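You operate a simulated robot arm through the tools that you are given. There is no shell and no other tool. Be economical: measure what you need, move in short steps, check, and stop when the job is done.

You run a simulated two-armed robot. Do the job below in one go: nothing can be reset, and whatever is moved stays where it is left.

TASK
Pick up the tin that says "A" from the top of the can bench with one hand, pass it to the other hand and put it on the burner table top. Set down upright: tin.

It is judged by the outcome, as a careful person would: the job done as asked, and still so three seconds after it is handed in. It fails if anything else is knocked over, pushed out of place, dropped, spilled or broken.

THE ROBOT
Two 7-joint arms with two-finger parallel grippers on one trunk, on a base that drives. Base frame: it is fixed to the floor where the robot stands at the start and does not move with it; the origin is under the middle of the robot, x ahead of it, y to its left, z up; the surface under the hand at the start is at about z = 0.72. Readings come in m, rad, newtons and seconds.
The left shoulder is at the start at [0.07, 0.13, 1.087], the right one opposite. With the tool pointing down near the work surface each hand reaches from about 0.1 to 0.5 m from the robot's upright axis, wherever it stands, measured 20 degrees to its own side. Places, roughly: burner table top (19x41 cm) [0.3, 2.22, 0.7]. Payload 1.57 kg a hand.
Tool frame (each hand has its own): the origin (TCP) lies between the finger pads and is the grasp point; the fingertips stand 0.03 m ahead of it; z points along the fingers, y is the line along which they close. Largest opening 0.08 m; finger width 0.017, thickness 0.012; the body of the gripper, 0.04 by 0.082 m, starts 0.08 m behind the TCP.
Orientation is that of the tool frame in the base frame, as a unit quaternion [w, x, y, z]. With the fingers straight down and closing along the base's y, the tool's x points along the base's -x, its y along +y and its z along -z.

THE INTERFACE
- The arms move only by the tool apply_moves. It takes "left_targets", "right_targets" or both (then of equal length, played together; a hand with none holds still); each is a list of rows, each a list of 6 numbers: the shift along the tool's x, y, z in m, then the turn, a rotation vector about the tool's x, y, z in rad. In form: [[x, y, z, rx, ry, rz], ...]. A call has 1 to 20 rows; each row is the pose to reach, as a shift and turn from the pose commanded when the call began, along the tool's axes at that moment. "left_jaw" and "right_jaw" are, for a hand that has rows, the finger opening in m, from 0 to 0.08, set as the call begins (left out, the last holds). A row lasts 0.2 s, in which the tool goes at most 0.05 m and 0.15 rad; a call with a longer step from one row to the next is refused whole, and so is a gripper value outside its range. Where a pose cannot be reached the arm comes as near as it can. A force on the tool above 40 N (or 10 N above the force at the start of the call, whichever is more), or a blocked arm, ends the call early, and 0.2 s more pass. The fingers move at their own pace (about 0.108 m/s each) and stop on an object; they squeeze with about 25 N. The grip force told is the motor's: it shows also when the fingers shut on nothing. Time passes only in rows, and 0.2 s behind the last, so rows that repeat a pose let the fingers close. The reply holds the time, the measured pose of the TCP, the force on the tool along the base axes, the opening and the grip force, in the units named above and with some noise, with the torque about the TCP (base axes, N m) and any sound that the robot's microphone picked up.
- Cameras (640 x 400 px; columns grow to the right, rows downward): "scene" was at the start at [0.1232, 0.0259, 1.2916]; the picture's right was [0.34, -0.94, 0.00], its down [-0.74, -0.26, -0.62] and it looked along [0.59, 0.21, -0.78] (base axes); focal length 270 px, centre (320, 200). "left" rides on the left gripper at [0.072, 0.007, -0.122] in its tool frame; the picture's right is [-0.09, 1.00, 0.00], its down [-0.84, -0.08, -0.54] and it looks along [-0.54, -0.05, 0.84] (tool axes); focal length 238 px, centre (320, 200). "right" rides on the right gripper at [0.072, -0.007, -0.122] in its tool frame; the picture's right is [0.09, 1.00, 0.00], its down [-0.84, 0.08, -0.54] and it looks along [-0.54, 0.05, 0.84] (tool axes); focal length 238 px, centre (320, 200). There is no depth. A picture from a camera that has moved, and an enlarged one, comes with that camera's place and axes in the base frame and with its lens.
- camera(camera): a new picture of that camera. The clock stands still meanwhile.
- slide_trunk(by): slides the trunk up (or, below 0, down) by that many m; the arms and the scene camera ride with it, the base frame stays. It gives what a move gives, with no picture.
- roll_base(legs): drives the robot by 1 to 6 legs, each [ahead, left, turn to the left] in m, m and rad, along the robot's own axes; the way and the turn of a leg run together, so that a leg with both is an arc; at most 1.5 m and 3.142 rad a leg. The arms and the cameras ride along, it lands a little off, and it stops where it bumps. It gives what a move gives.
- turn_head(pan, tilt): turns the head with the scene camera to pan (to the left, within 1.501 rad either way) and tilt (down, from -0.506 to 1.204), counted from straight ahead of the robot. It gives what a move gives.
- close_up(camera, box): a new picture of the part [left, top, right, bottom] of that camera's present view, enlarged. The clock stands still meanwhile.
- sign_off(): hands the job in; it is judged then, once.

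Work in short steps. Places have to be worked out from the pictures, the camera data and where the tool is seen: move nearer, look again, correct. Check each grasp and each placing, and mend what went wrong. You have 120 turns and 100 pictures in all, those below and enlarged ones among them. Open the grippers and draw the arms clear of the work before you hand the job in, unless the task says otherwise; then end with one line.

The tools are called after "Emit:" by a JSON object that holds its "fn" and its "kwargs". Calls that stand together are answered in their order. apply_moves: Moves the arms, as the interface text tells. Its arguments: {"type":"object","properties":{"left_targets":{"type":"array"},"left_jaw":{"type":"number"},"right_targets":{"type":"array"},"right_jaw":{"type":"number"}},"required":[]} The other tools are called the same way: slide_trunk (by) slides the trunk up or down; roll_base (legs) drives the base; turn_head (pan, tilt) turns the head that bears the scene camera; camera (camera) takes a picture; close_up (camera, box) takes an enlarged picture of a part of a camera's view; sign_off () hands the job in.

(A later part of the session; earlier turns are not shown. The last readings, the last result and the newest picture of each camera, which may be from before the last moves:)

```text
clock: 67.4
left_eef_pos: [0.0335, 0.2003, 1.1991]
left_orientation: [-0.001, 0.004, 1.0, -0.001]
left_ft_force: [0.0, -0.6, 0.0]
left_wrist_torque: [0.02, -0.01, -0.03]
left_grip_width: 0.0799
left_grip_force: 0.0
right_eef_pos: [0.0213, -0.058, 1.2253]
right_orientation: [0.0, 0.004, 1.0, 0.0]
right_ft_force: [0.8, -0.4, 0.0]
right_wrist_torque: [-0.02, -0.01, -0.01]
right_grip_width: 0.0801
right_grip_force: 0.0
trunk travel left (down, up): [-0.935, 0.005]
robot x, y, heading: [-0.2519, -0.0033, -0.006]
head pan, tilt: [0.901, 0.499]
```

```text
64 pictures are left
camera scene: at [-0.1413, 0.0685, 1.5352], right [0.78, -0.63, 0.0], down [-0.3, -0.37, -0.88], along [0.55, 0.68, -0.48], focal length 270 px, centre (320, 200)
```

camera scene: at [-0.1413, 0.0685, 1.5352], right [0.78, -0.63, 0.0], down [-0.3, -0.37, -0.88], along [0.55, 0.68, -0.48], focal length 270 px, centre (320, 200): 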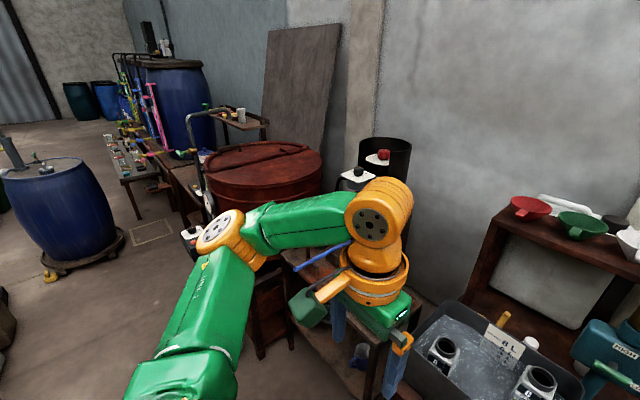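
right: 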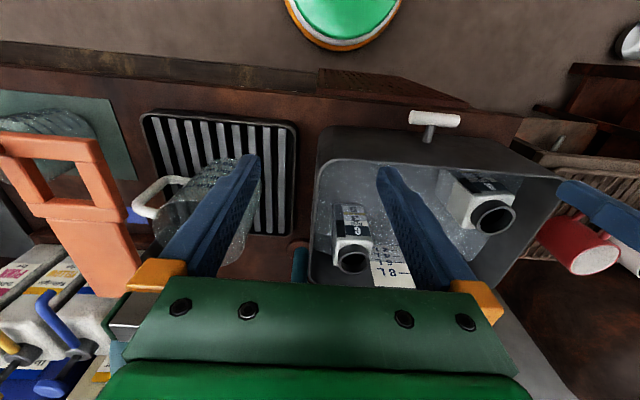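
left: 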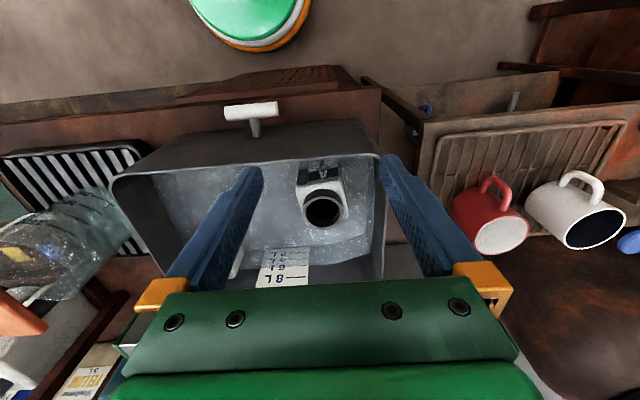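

I'll enlarge the shelving and tables at the far right, where "350" labelled cans showed earlier.

Emit:
{"fn": "turn_head", "kwargs": {"pan": -1.2, "tilt": 0.3}}

Emit:
{"fn": "close_up", "kwargs": {"camera": "scene", "box": [180, 60, 340, 160]}}

Emit:
{"fn": "close_up", "kwargs": {"camera": "scene", "box": [180, 140, 340, 240]}}

```text
clock: 69.4
left_eef_pos: [0.0331, 0.1997, 1.1982]
left_orientation: [-0.001, 0.004, 1.0, 0.0]
left_ft_force: [-1.0, 0.9, 0.2]
left_wrist_torque: [-0.03, -0.04, 0.0]
left_grip_width: 0.08
left_grip_force: 0.1
right_eef_pos: [0.0203, -0.0573, 1.226]
right_orientation: [0.0, 0.004, 1.0, -0.001]
right_ft_force: [0.0, 0.4, -0.6]
right_wrist_torque: [0.01, 0.0, 0.03]
right_grip_width: 0.0798
right_grip_force: 0.1
trunk travel left (down, up): [-0.935, 0.005]
robot x, y, heading: [-0.2497, -0.0003, -0.006]
head pan, tilt: [-1.201, 0.3]
```

```text
4.00 times, centred on (260, 110) of scene
camera zoom: at [-0.1653, -0.0896, 1.5536], right [-0.93, -0.35, 0.0], down [-0.11, 0.28, -0.96], along [0.34, -0.89, -0.3], focal length 1080 px, centre (560, 560)
```

zoom: 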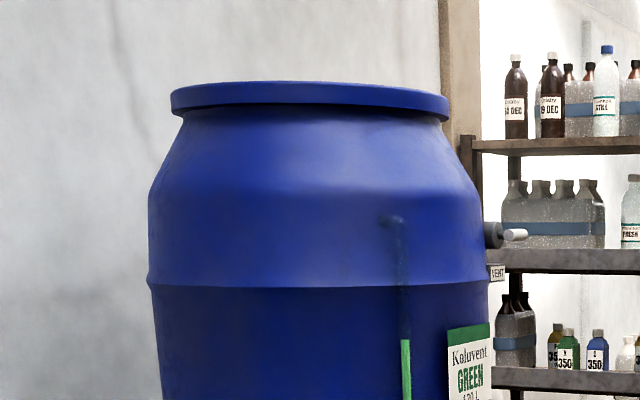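

```text
4.00 times, centred on (260, 190) of scene
camera zoom: at [-0.1653, -0.0896, 1.5536], right [-0.93, -0.35, 0.0], down [-0.11, 0.28, -0.96], along [0.34, -0.89, -0.3], focal length 1080 px, centre (560, 240)
```

zoom: 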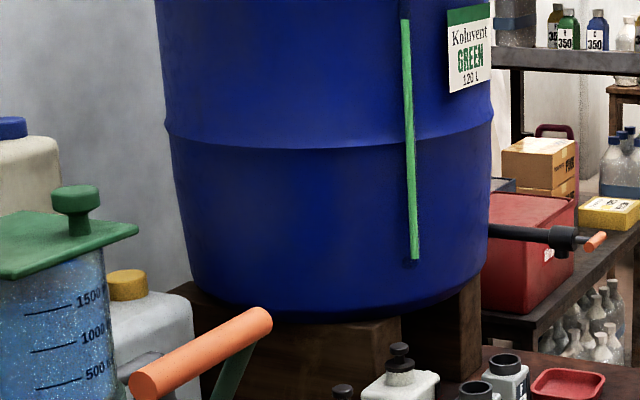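

The robot starts with its hands over this bench, and only the burner table is listed as a distant place, so this is the can bench and the target is tin "A" in the basin; triangulated rim ≈ (0.386, 0.201, 0.868). I'll return to the start stance and look from the left wrist camera.

Emit:
{"fn": "roll_base", "kwargs": {"legs": [[0.25, 0, 0.004]]}}

Emit:
{"fn": "turn_head", "kwargs": {"pan": 0.4, "tilt": 0.9}}

Emit:
{"fn": "camera", "kwargs": {"camera": "scene"}}

Emit:
{"fn": "camera", "kwargs": {"camera": "left"}}

```text
clock: 71.3
left_eef_pos: [0.2782, 0.2, 1.1994]
left_orientation: [0.001, 0.001, 1.0, -0.001]
left_ft_force: [1.0, 0.7, 0.1]
left_wrist_torque: [-0.03, -0.03, -0.02]
left_grip_width: 0.08
left_grip_force: 0.0
right_eef_pos: [0.2682, -0.0576, 1.2259]
right_orientation: [0.002, 0.002, 1.0, -0.001]
right_ft_force: [-0.3, -0.3, -0.3]
right_wrist_torque: [0.0, -0.05, 0.0]
right_grip_width: 0.0798
right_grip_force: 0.1
trunk travel left (down, up): [-0.935, 0.005]
robot x, y, heading: [0.0005, -0.0002, -0.005]
head pan, tilt: [-1.201, 0.3]
```

```text
clock: 72.9
left_eef_pos: [0.282, 0.2011, 1.1983]
left_orientation: [-0.001, 0.001, 1.0, 0.0]
left_ft_force: [0.6, 0.5, -0.7]
left_wrist_torque: [0.0, 0.01, -0.02]
left_grip_width: 0.0801
left_grip_force: 0.0
right_eef_pos: [0.2713, -0.0578, 1.2251]
right_orientation: [0.0, 0.002, 1.0, 0.0]
right_ft_force: [-0.2, 0.3, 1.1]
right_wrist_torque: [-0.01, -0.01, -0.01]
right_grip_width: 0.08
right_grip_force: 0.0
trunk travel left (down, up): [-0.935, 0.005]
robot x, y, heading: [-0.0004, -0.0039, -0.002]
head pan, tilt: [0.4, 0.901]
```

```text
61 pictures are left
camera scene: at [0.1204, 0.0258, 1.5013], right [0.39, -0.92, 0.0], down [-0.72, -0.3, -0.62], along [0.57, 0.24, -0.78], focal length 270 px, centre (320, 200)
```

scene: 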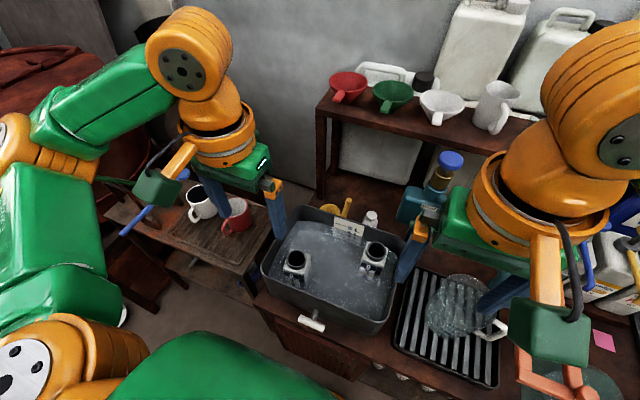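

```text
60 pictures are left
camera left: at [0.2094, 0.2081, 1.3198], right [0.09, 1.0, 0.0], down [0.84, -0.08, 0.54], along [0.54, -0.05, -0.84], focal length 238 px, centre (320, 200)
```

left: 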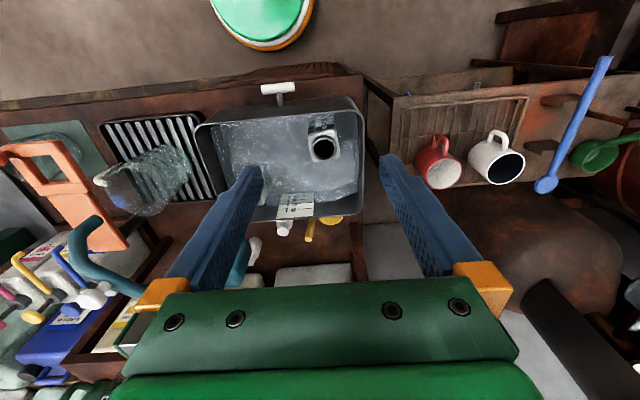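

Clear view now. I'll enlarge both to determine the tin's yaw and clearances.

Emit:
{"fn": "close_up", "kwargs": {"camera": "scene", "box": [250, 195, 410, 295]}}

Emit:
{"fn": "close_up", "kwargs": {"camera": "left", "box": [240, 90, 400, 190]}}

```text
4.00 times, centred on (330, 245) of scene
camera zoom: at [0.1204, 0.0258, 1.5013], right [0.39, -0.92, 0.0], down [-0.72, -0.3, -0.62], along [0.57, 0.24, -0.78], focal length 1080 px, centre (280, 20)
```

zoom: 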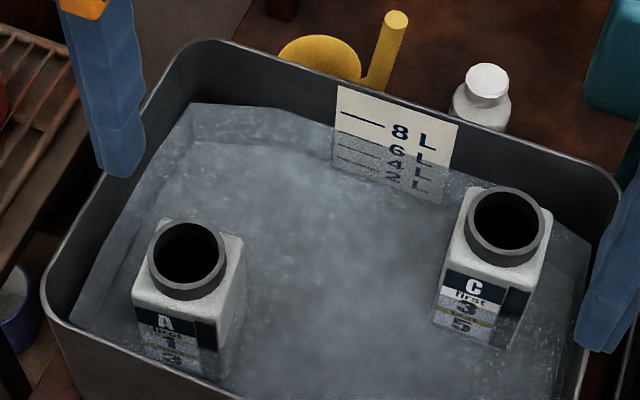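

```text
4.00 times, centred on (320, 140) of left
camera zoom: at [0.2094, 0.2081, 1.3198], right [0.09, 1.0, 0.0], down [0.84, -0.08, 0.54], along [0.54, -0.05, -0.84], focal length 953 px, centre (320, 440)
```

zoom: 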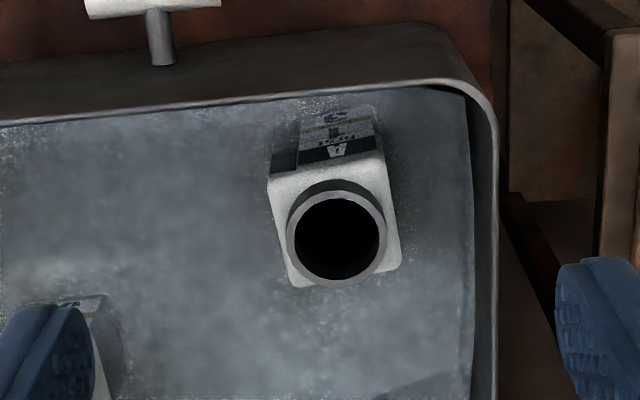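

Tin A: body ≈58 mm square, centre ≈ (0.385, 0.20), rim z≈0.868, yaw ≈ +5°, fitting between the open fingers closing along y. I'll move the left hand above it with the yaw, then lower the trunk.

Emit:
{"fn": "apply_moves", "kwargs": {"left_targets": [[-0.035, 0, 0, 0, 0, -0.03], [-0.07, 0, 0, 0, 0, -0.06], [-0.103, 0.0, 0, 0, 0, -0.087], [-0.103, 0.0, 0, 0, 0, -0.087]], "left_jaw": 0.08}}

Emit:
{"fn": "slide_trunk", "kwargs": {"by": -0.21}}

Emit:
{"fn": "camera", "kwargs": {"camera": "left"}}

Emit:
{"fn": "camera", "kwargs": {"camera": "scene"}}

```text
clock: 73.9
left_eef_pos: [0.3844, 0.2006, 1.1975]
left_orientation: [0.0, -0.042, 0.999, 0.0]
left_ft_force: [0.1, 0.2, -0.2]
left_wrist_torque: [-0.03, -0.02, 0.01]
left_grip_width: 0.08
left_grip_force: 0.0
right_eef_pos: [0.2705, -0.0565, 1.2254]
right_orientation: [0.0, 0.002, 1.0, -0.001]
right_ft_force: [0.3, 0.6, 0.1]
right_wrist_torque: [-0.01, 0.02, 0.02]
right_grip_width: 0.0802
right_grip_force: 0.0
trunk travel left (down, up): [-0.935, 0.005]
robot x, y, heading: [-0.0027, -0.0055, 0.0]
head pan, tilt: [0.4, 0.901]
```

```text
clock: 76.2
left_eef_pos: [0.3834, 0.1998, 0.9873]
left_orientation: [0.001, -0.042, 0.999, 0.0]
left_ft_force: [0.0, 0.0, -0.2]
left_wrist_torque: [-0.01, 0.02, -0.01]
left_grip_width: 0.0798
left_grip_force: 0.1
right_eef_pos: [0.2718, -0.0565, 1.0147]
right_orientation: [-0.001, 0.001, 1.0, -0.001]
right_ft_force: [0.4, -0.8, 0.4]
right_wrist_torque: [0.0, -0.01, 0.0]
right_grip_width: 0.0799
right_grip_force: 0.0
trunk travel left (down, up): [-0.725, 0.215]
robot x, y, heading: [-0.003, -0.0064, -0.005]
head pan, tilt: [0.4, 0.901]
```

```text
57 pictures are left
camera left: at [0.3112, 0.2016, 1.1095], right [0.01, 1.0, 0.0], down [0.84, -0.01, 0.54], along [0.54, 0.0, -0.84], focal length 238 px, centre (320, 200)
```

left: 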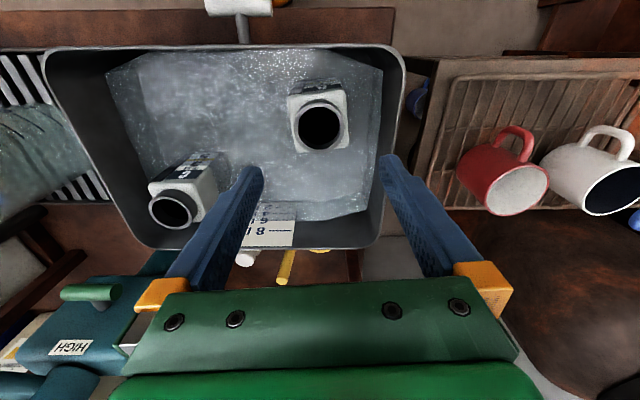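

```text
56 pictures are left
camera scene: at [0.1201, 0.0258, 1.2914], right [0.39, -0.92, 0.0], down [-0.72, -0.3, -0.62], along [0.57, 0.24, -0.78], focal length 270 px, centre (320, 200)
```

scene: 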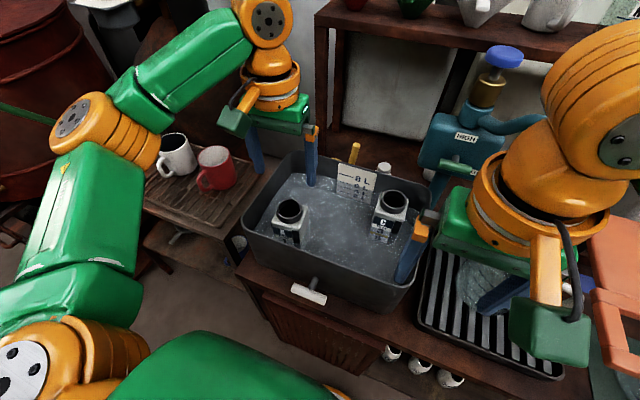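

The wrist view shows the tin still rotated ≈ +0.12 rad relative to the hand, centre ≈ (0.380, 0.201). I'll correct yaw and descend to just above the rim, then look.

Emit:
{"fn": "apply_moves", "kwargs": {"left_targets": [[0.0035, 0.001, 0.02, 0, 0, -0.06], [0.0035, 0.001, 0.05, 0, 0, -0.12], [0.0035, 0.001, 0.08, 0, 0, -0.12], [0.0035, 0.001, 0.08, 0, 0, -0.12]]}}

Emit:
{"fn": "camera", "kwargs": {"camera": "left"}}

```text
clock: 77.2
left_eef_pos: [0.3805, 0.2007, 0.9079]
left_orientation: [0.0, -0.102, 0.995, 0.0]
left_ft_force: [0.6, 0.0, 0.8]
left_wrist_torque: [-0.02, -0.01, -0.02]
left_grip_width: 0.08
left_grip_force: 0.1
right_eef_pos: [0.2708, -0.0567, 1.0155]
right_orientation: [-0.001, 0.001, 1.0, -0.001]
right_ft_force: [-0.5, -0.5, -0.1]
right_wrist_torque: [0.0, 0.0, 0.01]
right_grip_width: 0.0799
right_grip_force: 0.3
trunk travel left (down, up): [-0.725, 0.215]
robot x, y, heading: [-0.0047, -0.0036, -0.005]
head pan, tilt: [0.4, 0.901]
```

```text
55 pictures are left
camera left: at [0.3082, 0.1941, 1.0291], right [-0.11, 0.99, 0.0], down [0.83, 0.09, 0.54], along [0.54, 0.06, -0.84], focal length 238 px, centre (320, 200)
```

left: 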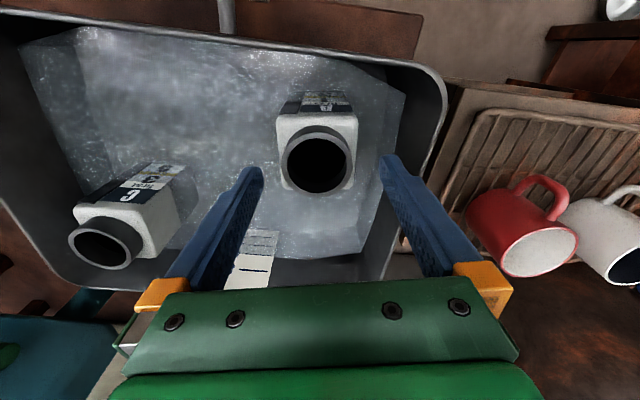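

Aligned: tin centre ≈ (0.381, 0.201) and midway between the fingers, with ~3 cm to the basin wall. Descending to z≈0.828 and closing.

Emit:
{"fn": "apply_moves", "kwargs": {"left_targets": [[0, 0, 0.03, 0, 0, 0], [0, 0, 0.055, 0, 0, 0], [0, 0, 0.08, 0, 0, 0], [0, 0, 0.08, 0, 0, 0]]}}

Emit:
{"fn": "apply_moves", "kwargs": {"left_targets": [[0, 0, 0, 0, 0, 0], [0, 0, 0, 0, 0, 0], [0, 0, 0, 0, 0, 0]], "left_jaw": 0.03}}

Emit:
{"fn": "camera", "kwargs": {"camera": "left"}}

```text
clock: 78.2
left_eef_pos: [0.3811, 0.1997, 0.8276]
left_orientation: [-0.001, -0.102, 0.995, 0.0]
left_ft_force: [-0.3, -0.7, -0.1]
left_wrist_torque: [0.02, 0.04, -0.03]
left_grip_width: 0.08
left_grip_force: 0.1
right_eef_pos: [0.2705, -0.0576, 1.0141]
right_orientation: [0.0, 0.002, 1.0, 0.001]
right_ft_force: [0.1, -0.4, 0.0]
right_wrist_torque: [-0.01, 0.01, 0.0]
right_grip_width: 0.0801
right_grip_force: 0.1
trunk travel left (down, up): [-0.725, 0.215]
robot x, y, heading: [-0.0017, -0.0043, -0.007]
head pan, tilt: [0.4, 0.901]
```

```text
clock: 79.0
left_eef_pos: [0.3813, 0.201, 0.8277]
left_orientation: [0.0, -0.102, 0.995, 0.0]
left_ft_force: [0.7, 0.0, -1.1]
left_wrist_torque: [0.02, -0.01, 0.01]
left_grip_width: 0.0608
left_grip_force: 25.2
right_eef_pos: [0.2713, -0.0581, 1.0157]
right_orientation: [0.0, 0.002, 1.0, 0.0]
right_ft_force: [-0.9, 0.4, 1.2]
right_wrist_torque: [0.04, 0.02, 0.02]
right_grip_width: 0.0803
right_grip_force: 0.0
trunk travel left (down, up): [-0.725, 0.215]
robot x, y, heading: [-0.0058, -0.003, -0.002]
head pan, tilt: [0.4, 0.901]
```

```text
54 pictures are left
camera left: at [0.3083, 0.1935, 0.9491], right [-0.11, 0.99, 0.0], down [0.84, 0.09, 0.54], along [0.54, 0.06, -0.84], focal length 238 px, centre (320, 200)
```

left: 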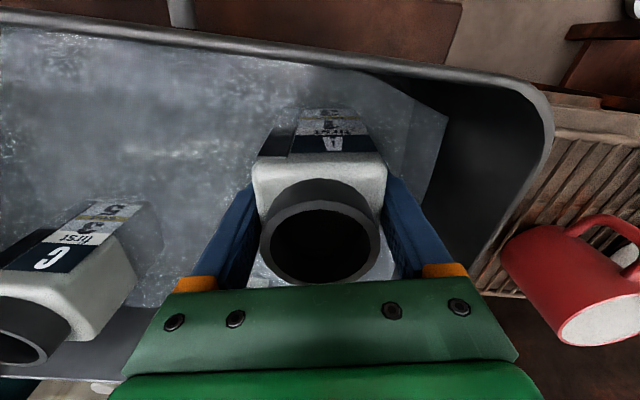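

Gripped at 61 mm with 25 N. Lifting straight up in small steps.

Emit:
{"fn": "apply_moves", "kwargs": {"left_targets": [[0, 0, -0.015, 0, 0, 0], [0, 0, -0.04, 0, 0, 0], [0, 0, -0.07, 0, 0, 0], [0, 0, -0.1, 0, 0, 0], [0, 0, -0.13, 0, 0, 0], [0, 0, -0.16, 0, 0, 0], [0, 0, -0.19, 0, 0, 0], [0, 0, -0.19, 0, 0, 0]]}}

Emit:
{"fn": "camera", "kwargs": {"camera": "scene"}}

Emit:
{"fn": "camera", "kwargs": {"camera": "right"}}

```text
clock: 80.8
left_eef_pos: [0.3809, 0.2018, 1.0201]
left_orientation: [0.0, -0.102, 0.995, 0.0]
left_ft_force: [-0.1, -0.5, -1.3]
left_wrist_torque: [-0.02, 0.01, -0.03]
left_grip_width: 0.0607
left_grip_force: 25.0
right_eef_pos: [0.2716, -0.0573, 1.0152]
right_orientation: [-0.001, 0.001, 1.0, 0.0]
right_ft_force: [-0.1, 0.2, -0.5]
right_wrist_torque: [-0.01, 0.0, 0.03]
right_grip_width: 0.08
right_grip_force: 0.1
trunk travel left (down, up): [-0.725, 0.215]
robot x, y, heading: [-0.0011, -0.0068, -0.003]
head pan, tilt: [0.4, 0.901]
```

```text
53 pictures are left
camera scene: at [0.1205, 0.0262, 1.2913], right [0.39, -0.92, 0.0], down [-0.72, -0.3, -0.62], along [0.57, 0.24, -0.78], focal length 270 px, centre (320, 200)
```

scene: 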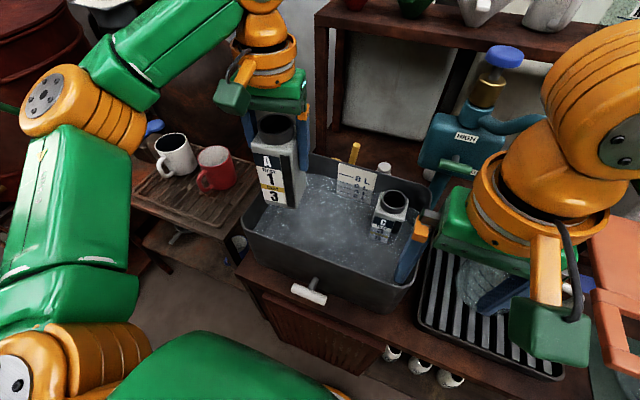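

```text
52 pictures are left
camera right: at [0.1997, -0.0633, 1.1369], right [-0.09, 1.0, 0.0], down [0.84, 0.08, 0.54], along [0.54, 0.05, -0.84], focal length 238 px, centre (320, 200)
```

right: 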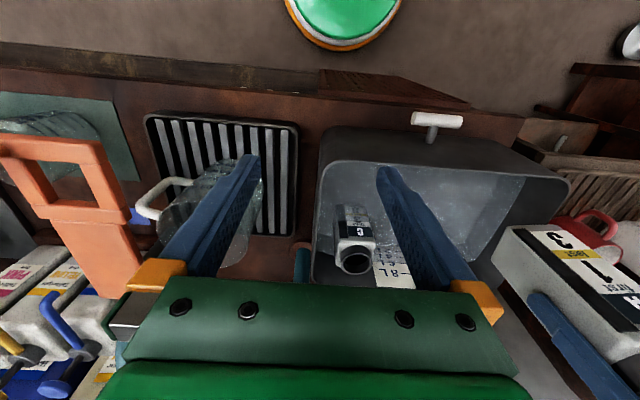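

Lifted cleanly ("A, first 1, last 3"); tin bottom ≈ 94 mm below the TCP. I'll back off from the bench into free space for the handover.

Emit:
{"fn": "roll_base", "kwargs": {"legs": [[-0.5, 0, 0.004]]}}

Emit:
{"fn": "apply_moves", "kwargs": {"right_targets": [[-0.02, 0, 0, 0, 0, -0.131], [-0.04, 0, 0, 0, 0, -0.262], [-0.06, 0, 0, 0, 0, -0.393], [-0.08, 0, 0, 0, 0, -0.524], [-0.08, 0, 0, 0, 0, -0.524]], "right_jaw": 0.08}}

Emit:
{"fn": "apply_moves", "kwargs": {"right_targets": [[0, 0, 0, 0, -0.145, 0], [0, 0, 0, 0, -0.29, 0], [0, 0, 0, 0, -0.435, 0], [0, 0, 0, 0, -0.58, 0], [0, 0, 0, 0, -0.725, 0], [0, 0, 0, 0, -0.873, 0], [0, 0, 0, 0, -0.873, 0]]}}

```text
clock: 83.7
left_eef_pos: [-0.1211, 0.2017, 1.0191]
left_orientation: [-0.001, -0.103, 0.995, 0.0]
left_ft_force: [0.6, -1.1, -0.6]
left_wrist_torque: [-0.01, -0.01, 0.0]
left_grip_width: 0.0607
left_grip_force: 25.2
right_eef_pos: [-0.2315, -0.056, 1.0145]
right_orientation: [-0.001, 0.001, 1.0, 0.0]
right_ft_force: [-0.5, -0.1, 0.1]
right_wrist_torque: [0.0, 0.0, -0.03]
right_grip_width: 0.0801
right_grip_force: 0.0
trunk travel left (down, up): [-0.725, 0.215]
robot x, y, heading: [-0.5051, -0.0022, -0.0]
head pan, tilt: [0.4, 0.901]
```

```text
clock: 84.9
left_eef_pos: [-0.1221, 0.2019, 1.0196]
left_orientation: [0.001, -0.102, 0.995, 0.0]
left_ft_force: [0.8, -0.3, -0.5]
left_wrist_torque: [-0.04, -0.02, -0.01]
left_grip_width: 0.0605
left_grip_force: 25.8
right_eef_pos: [-0.1527, -0.0574, 1.014]
right_orientation: [0.0, -0.258, 0.966, 0.0]
right_ft_force: [-0.5, 0.0, -1.0]
right_wrist_torque: [0.0, 0.01, -0.02]
right_grip_width: 0.0802
right_grip_force: 0.0
trunk travel left (down, up): [-0.725, 0.215]
robot x, y, heading: [-0.5035, -0.0048, 0.001]
head pan, tilt: [0.4, 0.901]
```

```text
clock: 86.5
left_eef_pos: [-0.1225, 0.2011, 1.0193]
left_orientation: [0.001, -0.102, 0.995, 0.0]
left_ft_force: [-1.0, 0.3, -1.7]
left_wrist_torque: [0.02, 0.0, -0.01]
left_grip_width: 0.0602
left_grip_force: 24.8
right_eef_pos: [-0.1423, -0.0537, 1.0192]
right_orientation: [0.409, -0.234, 0.875, 0.11]
right_ft_force: [0.1, -0.3, -0.7]
right_wrist_torque: [-0.03, 0.03, -0.01]
right_grip_width: 0.0801
right_grip_force: 0.0
right hand out of reach, approached as far as the arm can: row 6, 7
trunk travel left (down, up): [-0.725, 0.215]
robot x, y, heading: [-0.5052, -0.0064, -0.002]
head pan, tilt: [0.4, 0.901]
```

Right hand is pointing forward-left and 40° down as wanted. Now I move the tin to the handover spot in front (base ≈ (−0.025, 0.06)) while turning the left hand so its camera faces away from the right hand.

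Emit:
{"fn": "apply_moves", "kwargs": {"left_targets": [[-0.007, -0.017, 0, 0, 0, 0.139], [-0.014, -0.035, 0, 0, 0, 0.278], [-0.022, -0.053, 0, 0, 0, 0.417], [-0.029, -0.07, 0, 0, 0, 0.556], [-0.036, -0.088, 0, 0, 0, 0.695], [-0.044, -0.105, 0, 0, 0, 0.834], [-0.051, -0.123, 0, 0, 0, 0.973], [-0.058, -0.14, 0, 0, 0, 1.112], [-0.066, -0.158, 0, 0, 0, 1.25], [-0.066, -0.158, 0, 0, 0, 1.25]]}}

Emit:
{"fn": "turn_head", "kwargs": {"pan": 0.1, "tilt": 0.8}}

Emit:
{"fn": "camera", "kwargs": {"camera": "scene"}}

Emit:
{"fn": "camera", "kwargs": {"camera": "right"}}

```text
clock: 88.7
left_eef_pos: [-0.0485, 0.0706, 1.0125]
left_orientation: [0.0, 0.5, 0.866, 0.0]
left_ft_force: [0.6, 0.5, -1.3]
left_wrist_torque: [0.0, -0.03, 0.0]
left_grip_width: 0.0602
left_grip_force: 24.7
left hand out of reach, approached as far as the arm can: row 8, 9, 10
right_eef_pos: [-0.1431, -0.0535, 1.0187]
right_orientation: [0.407, -0.234, 0.876, 0.109]
right_ft_force: [0.7, -0.4, -0.4]
right_wrist_torque: [0.01, -0.03, 0.0]
right_grip_width: 0.08
right_grip_force: 0.1
trunk travel left (down, up): [-0.725, 0.215]
robot x, y, heading: [-0.5059, -0.0027, -0.007]
head pan, tilt: [0.4, 0.901]
```

```text
clock: 89.5
left_eef_pos: [-0.0478, 0.0712, 1.0122]
left_orientation: [-0.001, 0.499, 0.866, 0.0]
left_ft_force: [0.0, 0.7, -1.3]
left_wrist_torque: [-0.02, -0.02, -0.02]
left_grip_width: 0.0601
left_grip_force: 25.2
right_eef_pos: [-0.1429, -0.054, 1.0191]
right_orientation: [0.408, -0.233, 0.876, 0.109]
right_ft_force: [-0.4, -0.8, -1.0]
right_wrist_torque: [0.01, 0.03, -0.02]
right_grip_width: 0.0802
right_grip_force: 0.0
trunk travel left (down, up): [-0.725, 0.215]
robot x, y, heading: [-0.5053, -0.0065, 0.0]
head pan, tilt: [0.099, 0.799]
```

```text
51 pictures are left
camera scene: at [-0.3718, 0.0057, 1.2992], right [0.1, -1.0, 0.0], down [-0.71, -0.07, -0.7], along [0.69, 0.07, -0.72], focal length 270 px, centre (320, 200)
```

scene: 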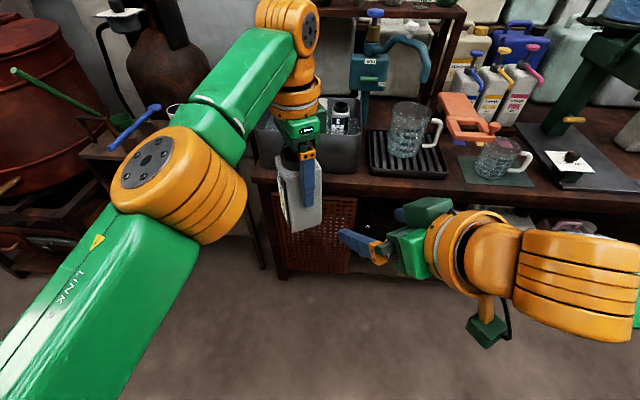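

```text
50 pictures are left
camera right: at [-0.2604, -0.1285, 1.0423], right [-0.55, 0.83, -0.07], down [0.07, 0.13, 0.99], along [0.83, 0.54, -0.13], focal length 238 px, centre (320, 200)
```

right: 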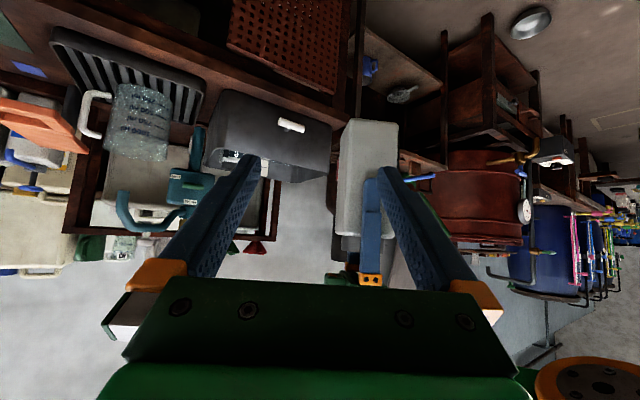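

The left hand is held at its reach limit with the tin at (−0.048, 0.071), bottom ≈0.918. I'll align the right hand on the approach axis about 14 cm back and check.

Emit:
{"fn": "apply_moves", "kwargs": {"right_targets": [[-0.02, 0.02, 0, 0, 0, 0], [-0.04, 0.04, 0, 0, 0, 0], [-0.056, 0.059, 0, 0, 0, 0], [-0.056, 0.059, 0.03, 0, 0, 0], [-0.056, 0.059, 0.03, 0, 0, 0]]}}

Emit:
{"fn": "camera", "kwargs": {"camera": "right"}}

Emit:
{"fn": "camera", "kwargs": {"camera": "scene"}}

```text
clock: 90.7
left_eef_pos: [-0.0496, 0.0704, 1.0109]
left_orientation: [-0.001, 0.499, 0.866, 0.0]
left_ft_force: [0.8, -0.1, -1.1]
left_wrist_torque: [0.0, 0.0, 0.02]
left_grip_width: 0.0603
left_grip_force: 25.2
right_eef_pos: [-0.1222, 0.0279, 1.0409]
right_orientation: [0.408, -0.233, 0.876, 0.109]
right_ft_force: [0.5, 0.3, -0.4]
right_wrist_torque: [0.01, -0.01, -0.01]
right_grip_width: 0.08
right_grip_force: 0.0
trunk travel left (down, up): [-0.725, 0.215]
robot x, y, heading: [-0.5017, -0.0, -0.004]
head pan, tilt: [0.099, 0.799]
```

```text
49 pictures are left
camera right: at [-0.239, -0.0474, 1.065], right [-0.55, 0.83, -0.07], down [0.07, 0.13, 0.99], along [0.83, 0.54, -0.13], focal length 238 px, centre (320, 200)
```

right: 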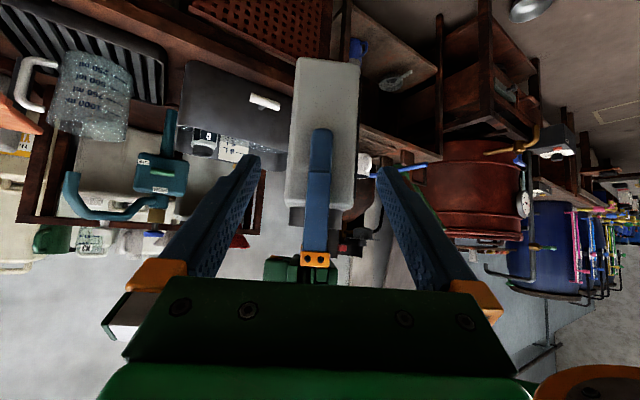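

```text
48 pictures are left
camera scene: at [-0.372, 0.0054, 1.2993], right [0.1, -1.0, 0.0], down [-0.71, -0.07, -0.7], along [0.69, 0.07, -0.72], focal length 270 px, centre (320, 200)
```

scene: 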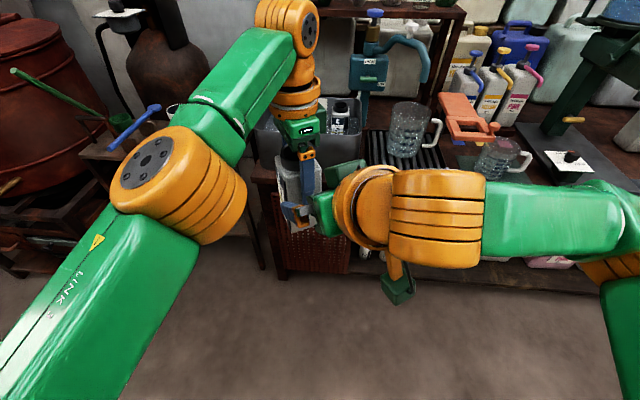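

The tin is laterally centred between the right fingers. Advancing along the approach axis by ~10 cm in small steps.

Emit:
{"fn": "apply_moves", "kwargs": {"right_targets": [[0.009, 0, 0.02, 0, 0, 0], [0.009, 0, 0.045, 0, 0, 0], [0.009, 0, 0.065, 0, 0, 0], [0.009, 0, 0.08, 0, 0, 0], [0.009, 0, 0.08, 0, 0, 0]]}}

Emit:
{"fn": "camera", "kwargs": {"camera": "right"}}

Emit:
{"fn": "close_up", "kwargs": {"camera": "scene", "box": [220, 80, 420, 280]}}

```text
clock: 91.9
left_eef_pos: [-0.0496, 0.0713, 1.0115]
left_orientation: [0.0, 0.499, 0.866, 0.001]
left_ft_force: [-0.1, 0.6, -1.1]
left_wrist_torque: [-0.02, -0.01, 0.02]
left_grip_width: 0.0602
left_grip_force: 25.2
right_eef_pos: [-0.072, 0.0537, 0.9837]
right_orientation: [0.408, -0.234, 0.876, 0.109]
right_ft_force: [0.4, -0.6, 0.0]
right_wrist_torque: [-0.02, -0.02, 0.0]
right_grip_width: 0.0803
right_grip_force: 0.1
trunk travel left (down, up): [-0.725, 0.215]
robot x, y, heading: [-0.5024, -0.0002, -0.005]
head pan, tilt: [0.099, 0.799]
```

```text
47 pictures are left
camera right: at [-0.1899, -0.0208, 1.0071], right [-0.55, 0.83, -0.07], down [0.07, 0.13, 0.99], along [0.83, 0.54, -0.13], focal length 238 px, centre (320, 200)
```

right: 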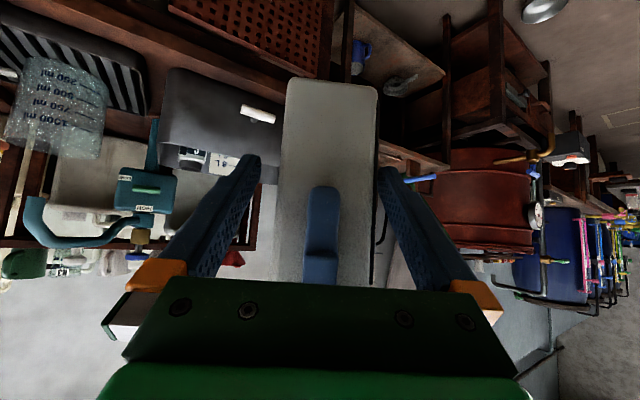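

```text
2.00 times, centred on (320, 180) of scene
camera zoom: at [-0.3719, 0.0055, 1.2992], right [0.1, -1.0, 0.0], down [-0.71, -0.07, -0.7], along [0.69, 0.07, -0.72], focal length 540 px, centre (320, 240)
```

zoom: 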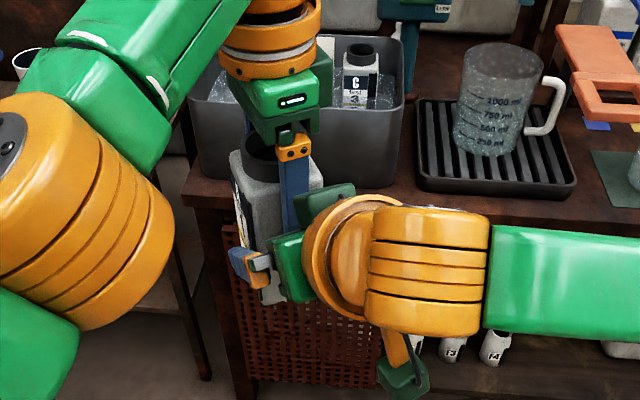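

Nearly there; remaining ≈ 2.4 cm along the axis with a 4 mm lateral correction. Then close the right fingers.

Emit:
{"fn": "apply_moves", "kwargs": {"right_targets": [[0.002, 0.004, 0.012, 0, 0, 0], [0.002, 0.004, 0.023, 0, 0, 0], [0.002, 0.004, 0.023, 0, 0, 0]]}}

Emit:
{"fn": "camera", "kwargs": {"camera": "right"}}

```text
clock: 92.7
left_eef_pos: [-0.0486, 0.0711, 1.0126]
left_orientation: [0.0, 0.499, 0.866, 0.0]
left_ft_force: [-0.7, -0.2, -0.4]
left_wrist_torque: [-0.04, 0.0, -0.01]
left_grip_width: 0.0601
left_grip_force: 24.4
right_eef_pos: [-0.0598, 0.0647, 0.9678]
right_orientation: [0.408, -0.234, 0.876, 0.109]
right_ft_force: [0.2, 0.3, -0.5]
right_wrist_torque: [0.01, 0.0, -0.03]
right_grip_width: 0.0802
right_grip_force: 0.1
trunk travel left (down, up): [-0.725, 0.215]
robot x, y, heading: [-0.506, 0.0001, -0.006]
head pan, tilt: [0.099, 0.799]
```

```text
45 pictures are left
camera right: at [-0.1778, -0.0096, 0.991], right [-0.55, 0.83, -0.07], down [0.07, 0.13, 0.99], along [0.83, 0.54, -0.13], focal length 238 px, centre (320, 200)
```

right: 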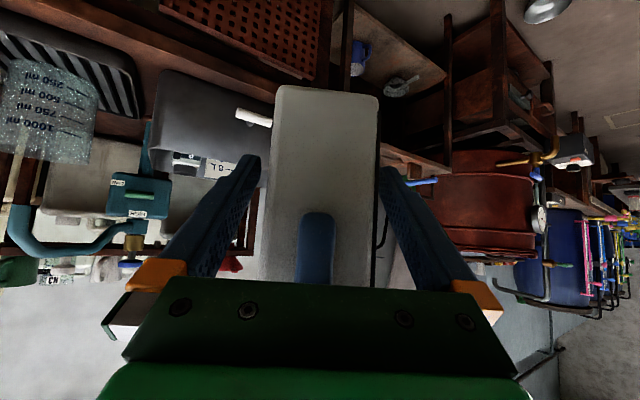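

Slightly off to one side (≈3 mm); I'll correct while closing the right fingers.

Emit:
{"fn": "apply_moves", "kwargs": {"right_targets": [[0, 0.003, 0, 0, 0, 0], [0, 0.003, 0, 0, 0, 0]]}}

Emit:
{"fn": "apply_moves", "kwargs": {"right_targets": [[0, 0, 0, 0, 0, 0], [0, 0, 0, 0, 0, 0], [0, 0, 0, 0, 0, 0], [0, 0, 0, 0, 0, 0]], "right_jaw": 0.03}}

```text
clock: 93.3
left_eef_pos: [-0.0469, 0.071, 1.0117]
left_orientation: [0.0, 0.499, 0.867, 0.0]
left_ft_force: [0.6, 0.5, -0.4]
left_wrist_torque: [0.02, 0.01, -0.01]
left_grip_width: 0.0599
left_grip_force: 24.7
right_eef_pos: [-0.0619, 0.0677, 0.9681]
right_orientation: [0.409, -0.233, 0.876, 0.108]
right_ft_force: [0.6, 0.2, -0.2]
right_wrist_torque: [-0.01, 0.03, 0.03]
right_grip_width: 0.0802
right_grip_force: 0.1
trunk travel left (down, up): [-0.725, 0.215]
robot x, y, heading: [-0.5081, -0.003, 0.004]
head pan, tilt: [0.099, 0.799]
```

```text
clock: 94.3
left_eef_pos: [-0.0486, 0.0721, 1.0115]
left_orientation: [-0.001, 0.499, 0.867, 0.0]
left_ft_force: [-17.4, 12.6, 2.9]
left_wrist_torque: [0.01, 0.2, -0.39]
left_grip_width: 0.06
left_grip_force: 24.9
right_eef_pos: [-0.0608, 0.0685, 0.9674]
right_orientation: [0.409, -0.233, 0.876, 0.109]
right_ft_force: [17.2, -12.4, -3.1]
right_wrist_torque: [0.56, 0.62, 0.15]
right_grip_width: 0.0595
right_grip_force: 24.6
trunk travel left (down, up): [-0.725, 0.215]
robot x, y, heading: [-0.5015, -0.0047, -0.005]
head pan, tilt: [0.099, 0.799]
```

Both hands hold the tin, but a ~21 N side load shows a few mm of misalignment. I'll relax the right hand along its −y before releasing the left.

Emit:
{"fn": "apply_moves", "kwargs": {"right_targets": [[0, -0.002, 0, 0, 0, 0], [0, -0.004, 0, 0, 0, 0], [0, -0.004, 0, 0, 0, 0]]}}

```text
clock: 95.1
left_eef_pos: [-0.0472, 0.07, 1.0114]
left_orientation: [0.001, 0.5, 0.866, -0.001]
left_ft_force: [-2.7, -11.2, -0.2]
left_wrist_torque: [-0.2, 0.31, 0.25]
left_grip_width: 0.0597
left_grip_force: 25.6
right_eef_pos: [-0.0612, 0.0667, 0.9666]
right_orientation: [0.408, -0.235, 0.875, 0.111]
right_ft_force: [2.3, 12.6, 0.0]
right_wrist_torque: [-0.3, -0.13, -0.16]
right_grip_width: 0.0597
right_grip_force: 25.0
trunk travel left (down, up): [-0.725, 0.215]
robot x, y, heading: [-0.5037, -0.004, 0.002]
head pan, tilt: [0.099, 0.799]
```

The load reversed slightly; go back 1.3 mm, then open the left fingers.

Emit:
{"fn": "apply_moves", "kwargs": {"right_targets": [[0, 0.0013, 0, 0, 0, 0], [0, 0.0013, 0, 0, 0, 0]]}}

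Emit:
{"fn": "apply_moves", "kwargs": {"left_targets": [[0, 0, 0, 0, 0, 0], [0, 0, 0, 0, 0, 0], [0, 0, 0, 0, 0, 0]], "left_jaw": 0.08}}

Emit:
{"fn": "camera", "kwargs": {"camera": "left"}}

Emit:
{"fn": "camera", "kwargs": {"camera": "scene"}}

```text
clock: 95.7
left_eef_pos: [-0.0483, 0.071, 1.0117]
left_orientation: [0.002, 0.5, 0.866, -0.001]
left_ft_force: [-1.1, -14.9, -3.0]
left_wrist_torque: [-0.67, -0.1, -0.03]
left_grip_width: 0.0597
left_grip_force: 25.0
right_eef_pos: [-0.0609, 0.0674, 0.968]
right_orientation: [0.408, -0.235, 0.875, 0.11]
right_ft_force: [1.4, 14.9, 1.2]
right_wrist_torque: [0.02, 0.07, 0.22]
right_grip_width: 0.0594
right_grip_force: 24.9
trunk travel left (down, up): [-0.725, 0.215]
robot x, y, heading: [-0.5023, -0.0003, -0.001]
head pan, tilt: [0.099, 0.799]
```

```text
clock: 96.5
left_eef_pos: [-0.0481, 0.0717, 1.0123]
left_orientation: [0.0, 0.499, 0.867, 0.002]
left_ft_force: [7.9, 12.8, 1.5]
left_wrist_torque: [-0.54, 0.34, -0.46]
left_grip_width: 0.0689
left_grip_force: 0.0
right_eef_pos: [-0.0609, 0.0656, 0.968]
right_orientation: [0.408, -0.233, 0.876, 0.109]
right_ft_force: [-6.6, -12.3, -1.9]
right_wrist_torque: [1.03, -0.64, 0.33]
right_grip_width: 0.0598
right_grip_force: 25.2
trunk travel left (down, up): [-0.725, 0.215]
robot x, y, heading: [-0.5067, -0.003, -0.0]
head pan, tilt: [0.099, 0.799]
```

```text
44 pictures are left
camera left: at [-0.0789, 0.1383, 1.1337], right [0.91, 0.42, 0.0], down [0.35, -0.76, 0.54], along [0.23, -0.49, -0.84], focal length 238 px, centre (320, 200)
```

left: 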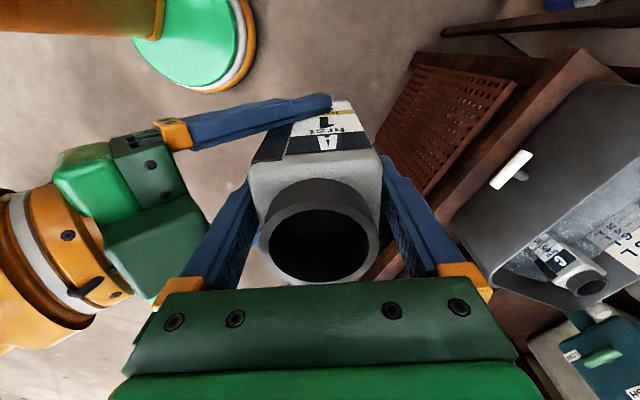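

```text
43 pictures are left
camera scene: at [-0.3717, 0.0056, 1.2992], right [0.1, -1.0, 0.0], down [-0.71, -0.07, -0.7], along [0.69, 0.07, -0.72], focal length 270 px, centre (320, 200)
```

scene: 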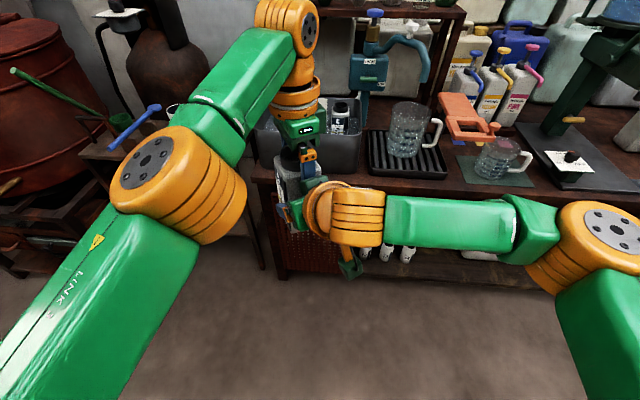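

The left near-side finger stopped against the right palm (opening 0.069, ~15 N). I'll ease it to 0.066 and check that forces vanish; then lower the right hand with the tin out of the left fingers.

Emit:
{"fn": "apply_moves", "kwargs": {"left_targets": [[0, 0, 0, 0, 0, 0], [0, 0, 0, 0, 0, 0]], "left_jaw": 0.066}}

Emit:
{"fn": "close_up", "kwargs": {"camera": "left", "box": [180, 80, 460, 300]}}

```text
clock: 97.1
left_eef_pos: [-0.0479, 0.0713, 1.012]
left_orientation: [0.0, 0.499, 0.866, 0.0]
left_ft_force: [0.0, 0.1, -0.6]
left_wrist_torque: [-0.01, 0.01, -0.02]
left_grip_width: 0.0661
left_grip_force: 0.0
right_eef_pos: [-0.061, 0.0663, 0.9684]
right_orientation: [0.407, -0.234, 0.876, 0.109]
right_ft_force: [-0.1, -0.3, 0.2]
right_wrist_torque: [0.02, 0.04, -0.03]
right_grip_width: 0.0598
right_grip_force: 25.1
trunk travel left (down, up): [-0.725, 0.215]
robot x, y, heading: [-0.5063, -0.0043, 0.002]
head pan, tilt: [0.099, 0.799]
```

```text
1.82 times, centred on (320, 190) of left
camera zoom: at [-0.0789, 0.1379, 1.1336], right [0.91, 0.42, 0.0], down [0.35, -0.76, 0.54], along [0.23, -0.49, -0.84], focal length 433 px, centre (320, 218)
```

zoom: 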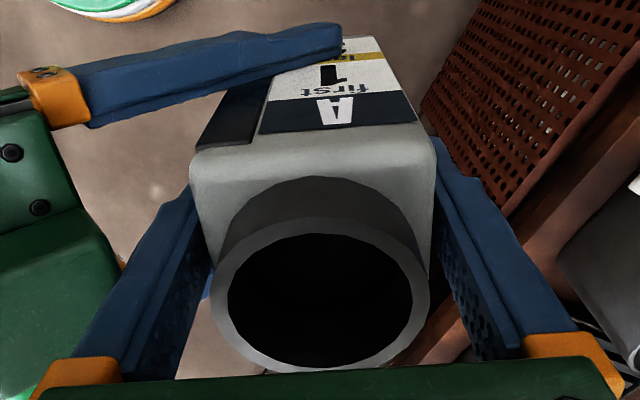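

Forces are zero and the right hand alone holds the tin. Lowering the right hand straight down 13 cm.

Emit:
{"fn": "apply_moves", "kwargs": {"right_targets": [[0.0153, 0, 0.0129, 0, 0, 0], [0.0306, 0, 0.0257, 0, 0, 0], [0.0536, 0, 0.045, 0, 0, 0], [0.0766, 0, 0.0643, 0, 0, 0], [0.0996, 0, 0.0836, 0, 0, 0], [0.0996, 0, 0.0836, 0, 0, 0]]}}

Emit:
{"fn": "camera", "kwargs": {"camera": "scene"}}

```text
clock: 98.5
left_eef_pos: [-0.0483, 0.0712, 1.0116]
left_orientation: [0.0, 0.499, 0.867, -0.001]
left_ft_force: [0.3, -0.8, 0.3]
left_wrist_torque: [0.0, 0.02, 0.0]
left_grip_width: 0.066
left_grip_force: 0.1
right_eef_pos: [-0.0604, 0.0668, 0.8365]
right_orientation: [0.408, -0.234, 0.875, 0.11]
right_ft_force: [0.0, -0.7, -0.2]
right_wrist_torque: [-0.03, 0.03, 0.01]
right_grip_width: 0.0595
right_grip_force: 24.9
trunk travel left (down, up): [-0.725, 0.215]
robot x, y, heading: [-0.5034, -0.0025, -0.005]
head pan, tilt: [0.099, 0.799]
```

```text
41 pictures are left
camera scene: at [-0.3719, 0.0056, 1.2992], right [0.1, -1.0, 0.0], down [-0.71, -0.07, -0.7], along [0.69, 0.07, -0.72], focal length 270 px, centre (320, 200)
```

scene: 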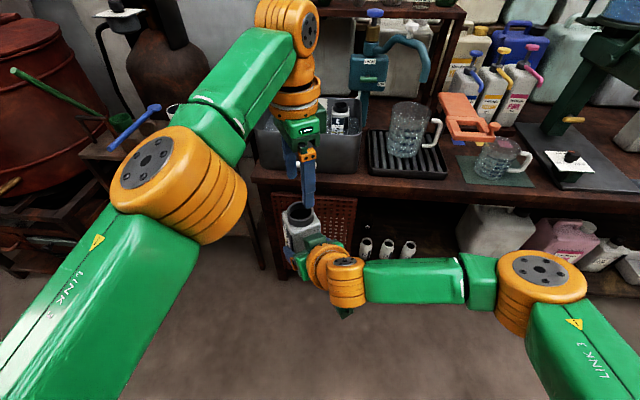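

The tin is free of the left hand and held by the right. I'll retract the left hand up and back to its side.

Emit:
{"fn": "apply_moves", "kwargs": {"left_targets": [[0.0, 0.0, -0.03, 0, 0, 0], [0.03, -0.011, -0.05, 0, 0, -0.139], [0.065, -0.023, -0.07, 0, 0, -0.278], [0.1, -0.036, -0.08, 0, 0, -0.417], [0.14, -0.05, -0.08, 0, 0, -0.556], [0.175, -0.063, -0.08, 0, 0, -0.695], [0.21, -0.076, -0.08, 0, 0, -0.834], [0.245, -0.088, -0.08, 0, 0, -0.973], [0.277, -0.1, -0.08, 0, 0, -1.04], [0.277, -0.1, -0.08, 0, 0, -1.04]], "left_jaw": 0.066}}

Emit:
{"fn": "turn_head", "kwargs": {"pan": 0.9, "tilt": 0.6}}

Emit:
{"fn": "camera", "kwargs": {"camera": "scene"}}

```text
clock: 100.7
left_eef_pos: [-0.2661, 0.2513, 1.0853]
left_orientation: [-0.001, 0.002, 1.0, 0.0]
left_ft_force: [0.2, -0.1, 0.2]
left_wrist_torque: [0.03, 0.01, 0.04]
left_grip_width: 0.0661
left_grip_force: 0.1
left hand out of reach, approached as far as the arm can: row 1, 9, 10
right_eef_pos: [-0.0599, 0.0664, 0.837]
right_orientation: [0.407, -0.233, 0.876, 0.109]
right_ft_force: [0.9, -0.7, 0.0]
right_wrist_torque: [-0.02, 0.03, 0.01]
right_grip_width: 0.0597
right_grip_force: 24.6
trunk travel left (down, up): [-0.725, 0.215]
robot x, y, heading: [-0.5047, 0.0015, -0.004]
head pan, tilt: [0.099, 0.799]
```

```text
clock: 101.9
left_eef_pos: [-0.2664, 0.2526, 1.0865]
left_orientation: [0.001, 0.003, 1.0, 0.0]
left_ft_force: [0.9, 1.1, 0.4]
left_wrist_torque: [-0.03, 0.0, 0.01]
left_grip_width: 0.066
left_grip_force: 0.0
right_eef_pos: [-0.06, 0.0668, 0.8373]
right_orientation: [0.409, -0.234, 0.876, 0.109]
right_ft_force: [0.5, -0.2, -0.2]
right_wrist_torque: [0.0, 0.01, 0.0]
right_grip_width: 0.0597
right_grip_force: 25.5
trunk travel left (down, up): [-0.725, 0.215]
robot x, y, heading: [-0.5046, -0.0064, -0.002]
head pan, tilt: [0.901, 0.6]
```

```text
40 pictures are left
camera scene: at [-0.3969, 0.0669, 1.3161], right [0.78, -0.62, 0.0], down [-0.35, -0.44, -0.82], along [0.51, 0.65, -0.57], focal length 270 px, centre (320, 200)
```

scene: 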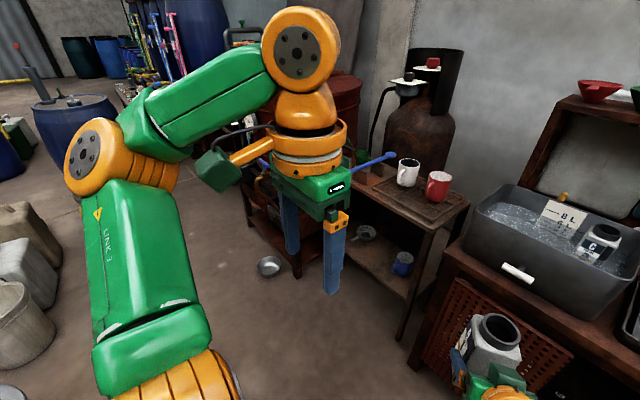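

Path is clear at x≈−0.5. I'll raise the trunk 5 cm and strafe left towards the burner table.

Emit:
{"fn": "slide_trunk", "kwargs": {"by": 0.05}}

Emit:
{"fn": "roll_base", "kwargs": {"legs": [[0, 1.0, 0], [0, 1.0, 0]]}}

Emit:
{"fn": "turn_head", "kwargs": {"pan": 0.0, "tilt": 0.6}}

Emit:
{"fn": "camera", "kwargs": {"camera": "scene"}}

```text
clock: 102.8
left_eef_pos: [-0.2657, 0.2517, 1.1369]
left_orientation: [-0.001, 0.003, 1.0, 0.0]
left_ft_force: [0.8, -0.1, -1.1]
left_wrist_torque: [0.01, 0.01, 0.0]
left_grip_width: 0.066
left_grip_force: 0.0
right_eef_pos: [-0.0606, 0.0672, 0.8866]
right_orientation: [0.408, -0.233, 0.876, 0.108]
right_ft_force: [-0.4, 0.2, -0.1]
right_wrist_torque: [-0.02, 0.04, 0.01]
right_grip_width: 0.0598
right_grip_force: 25.1
trunk travel left (down, up): [-0.775, 0.165]
robot x, y, heading: [-0.5032, -0.0021, -0.003]
head pan, tilt: [0.901, 0.6]
```

```text
clock: 112.8
left_eef_pos: [-0.2584, 2.2664, 1.1363]
left_orientation: [0.0, 0.005, 1.0, 0.0]
left_ft_force: [-0.2, 0.1, 0.4]
left_wrist_torque: [-0.03, -0.02, 0.0]
left_grip_width: 0.0658
left_grip_force: 0.0
right_eef_pos: [-0.0534, 2.081, 0.8877]
right_orientation: [0.409, -0.231, 0.876, 0.108]
right_ft_force: [0.1, 0.6, 0.2]
right_wrist_torque: [-0.02, 0.02, -0.01]
right_grip_width: 0.0599
right_grip_force: 25.0
trunk travel left (down, up): [-0.775, 0.165]
robot x, y, heading: [-0.4975, 2.0168, -0.009]
head pan, tilt: [0.901, 0.6]
```

```text
clock: 114.0
left_eef_pos: [-0.2567, 2.2683, 1.1365]
left_orientation: [0.0, 0.007, 1.0, 0.0]
left_ft_force: [0.3, 0.3, -0.5]
left_wrist_torque: [0.01, -0.04, -0.02]
left_grip_width: 0.0659
left_grip_force: 0.1
right_eef_pos: [-0.0531, 2.081, 0.8876]
right_orientation: [0.408, -0.231, 0.877, 0.108]
right_ft_force: [-0.6, -0.2, -0.4]
right_wrist_torque: [0.0, 0.03, -0.03]
right_grip_width: 0.0596
right_grip_force: 25.3
trunk travel left (down, up): [-0.775, 0.165]
robot x, y, heading: [-0.497, 2.0174, -0.01]
head pan, tilt: [0.0, 0.6]
```

```text
39 pictures are left
camera scene: at [-0.3568, 2.0147, 1.3661], right [-0.01, -1.0, 0.0], down [-0.57, 0.0, -0.82], along [0.82, -0.01, -0.57], focal length 270 px, centre (320, 200)
```

scene: 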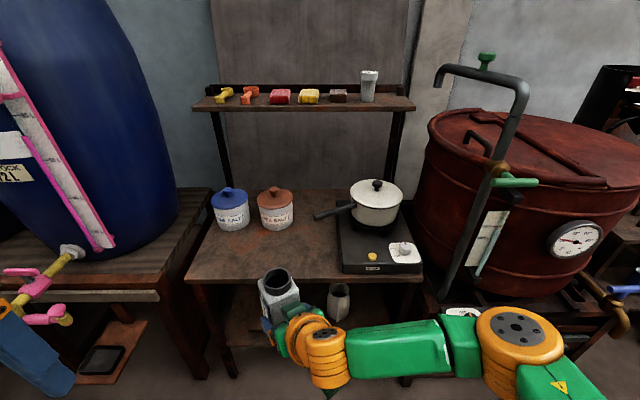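

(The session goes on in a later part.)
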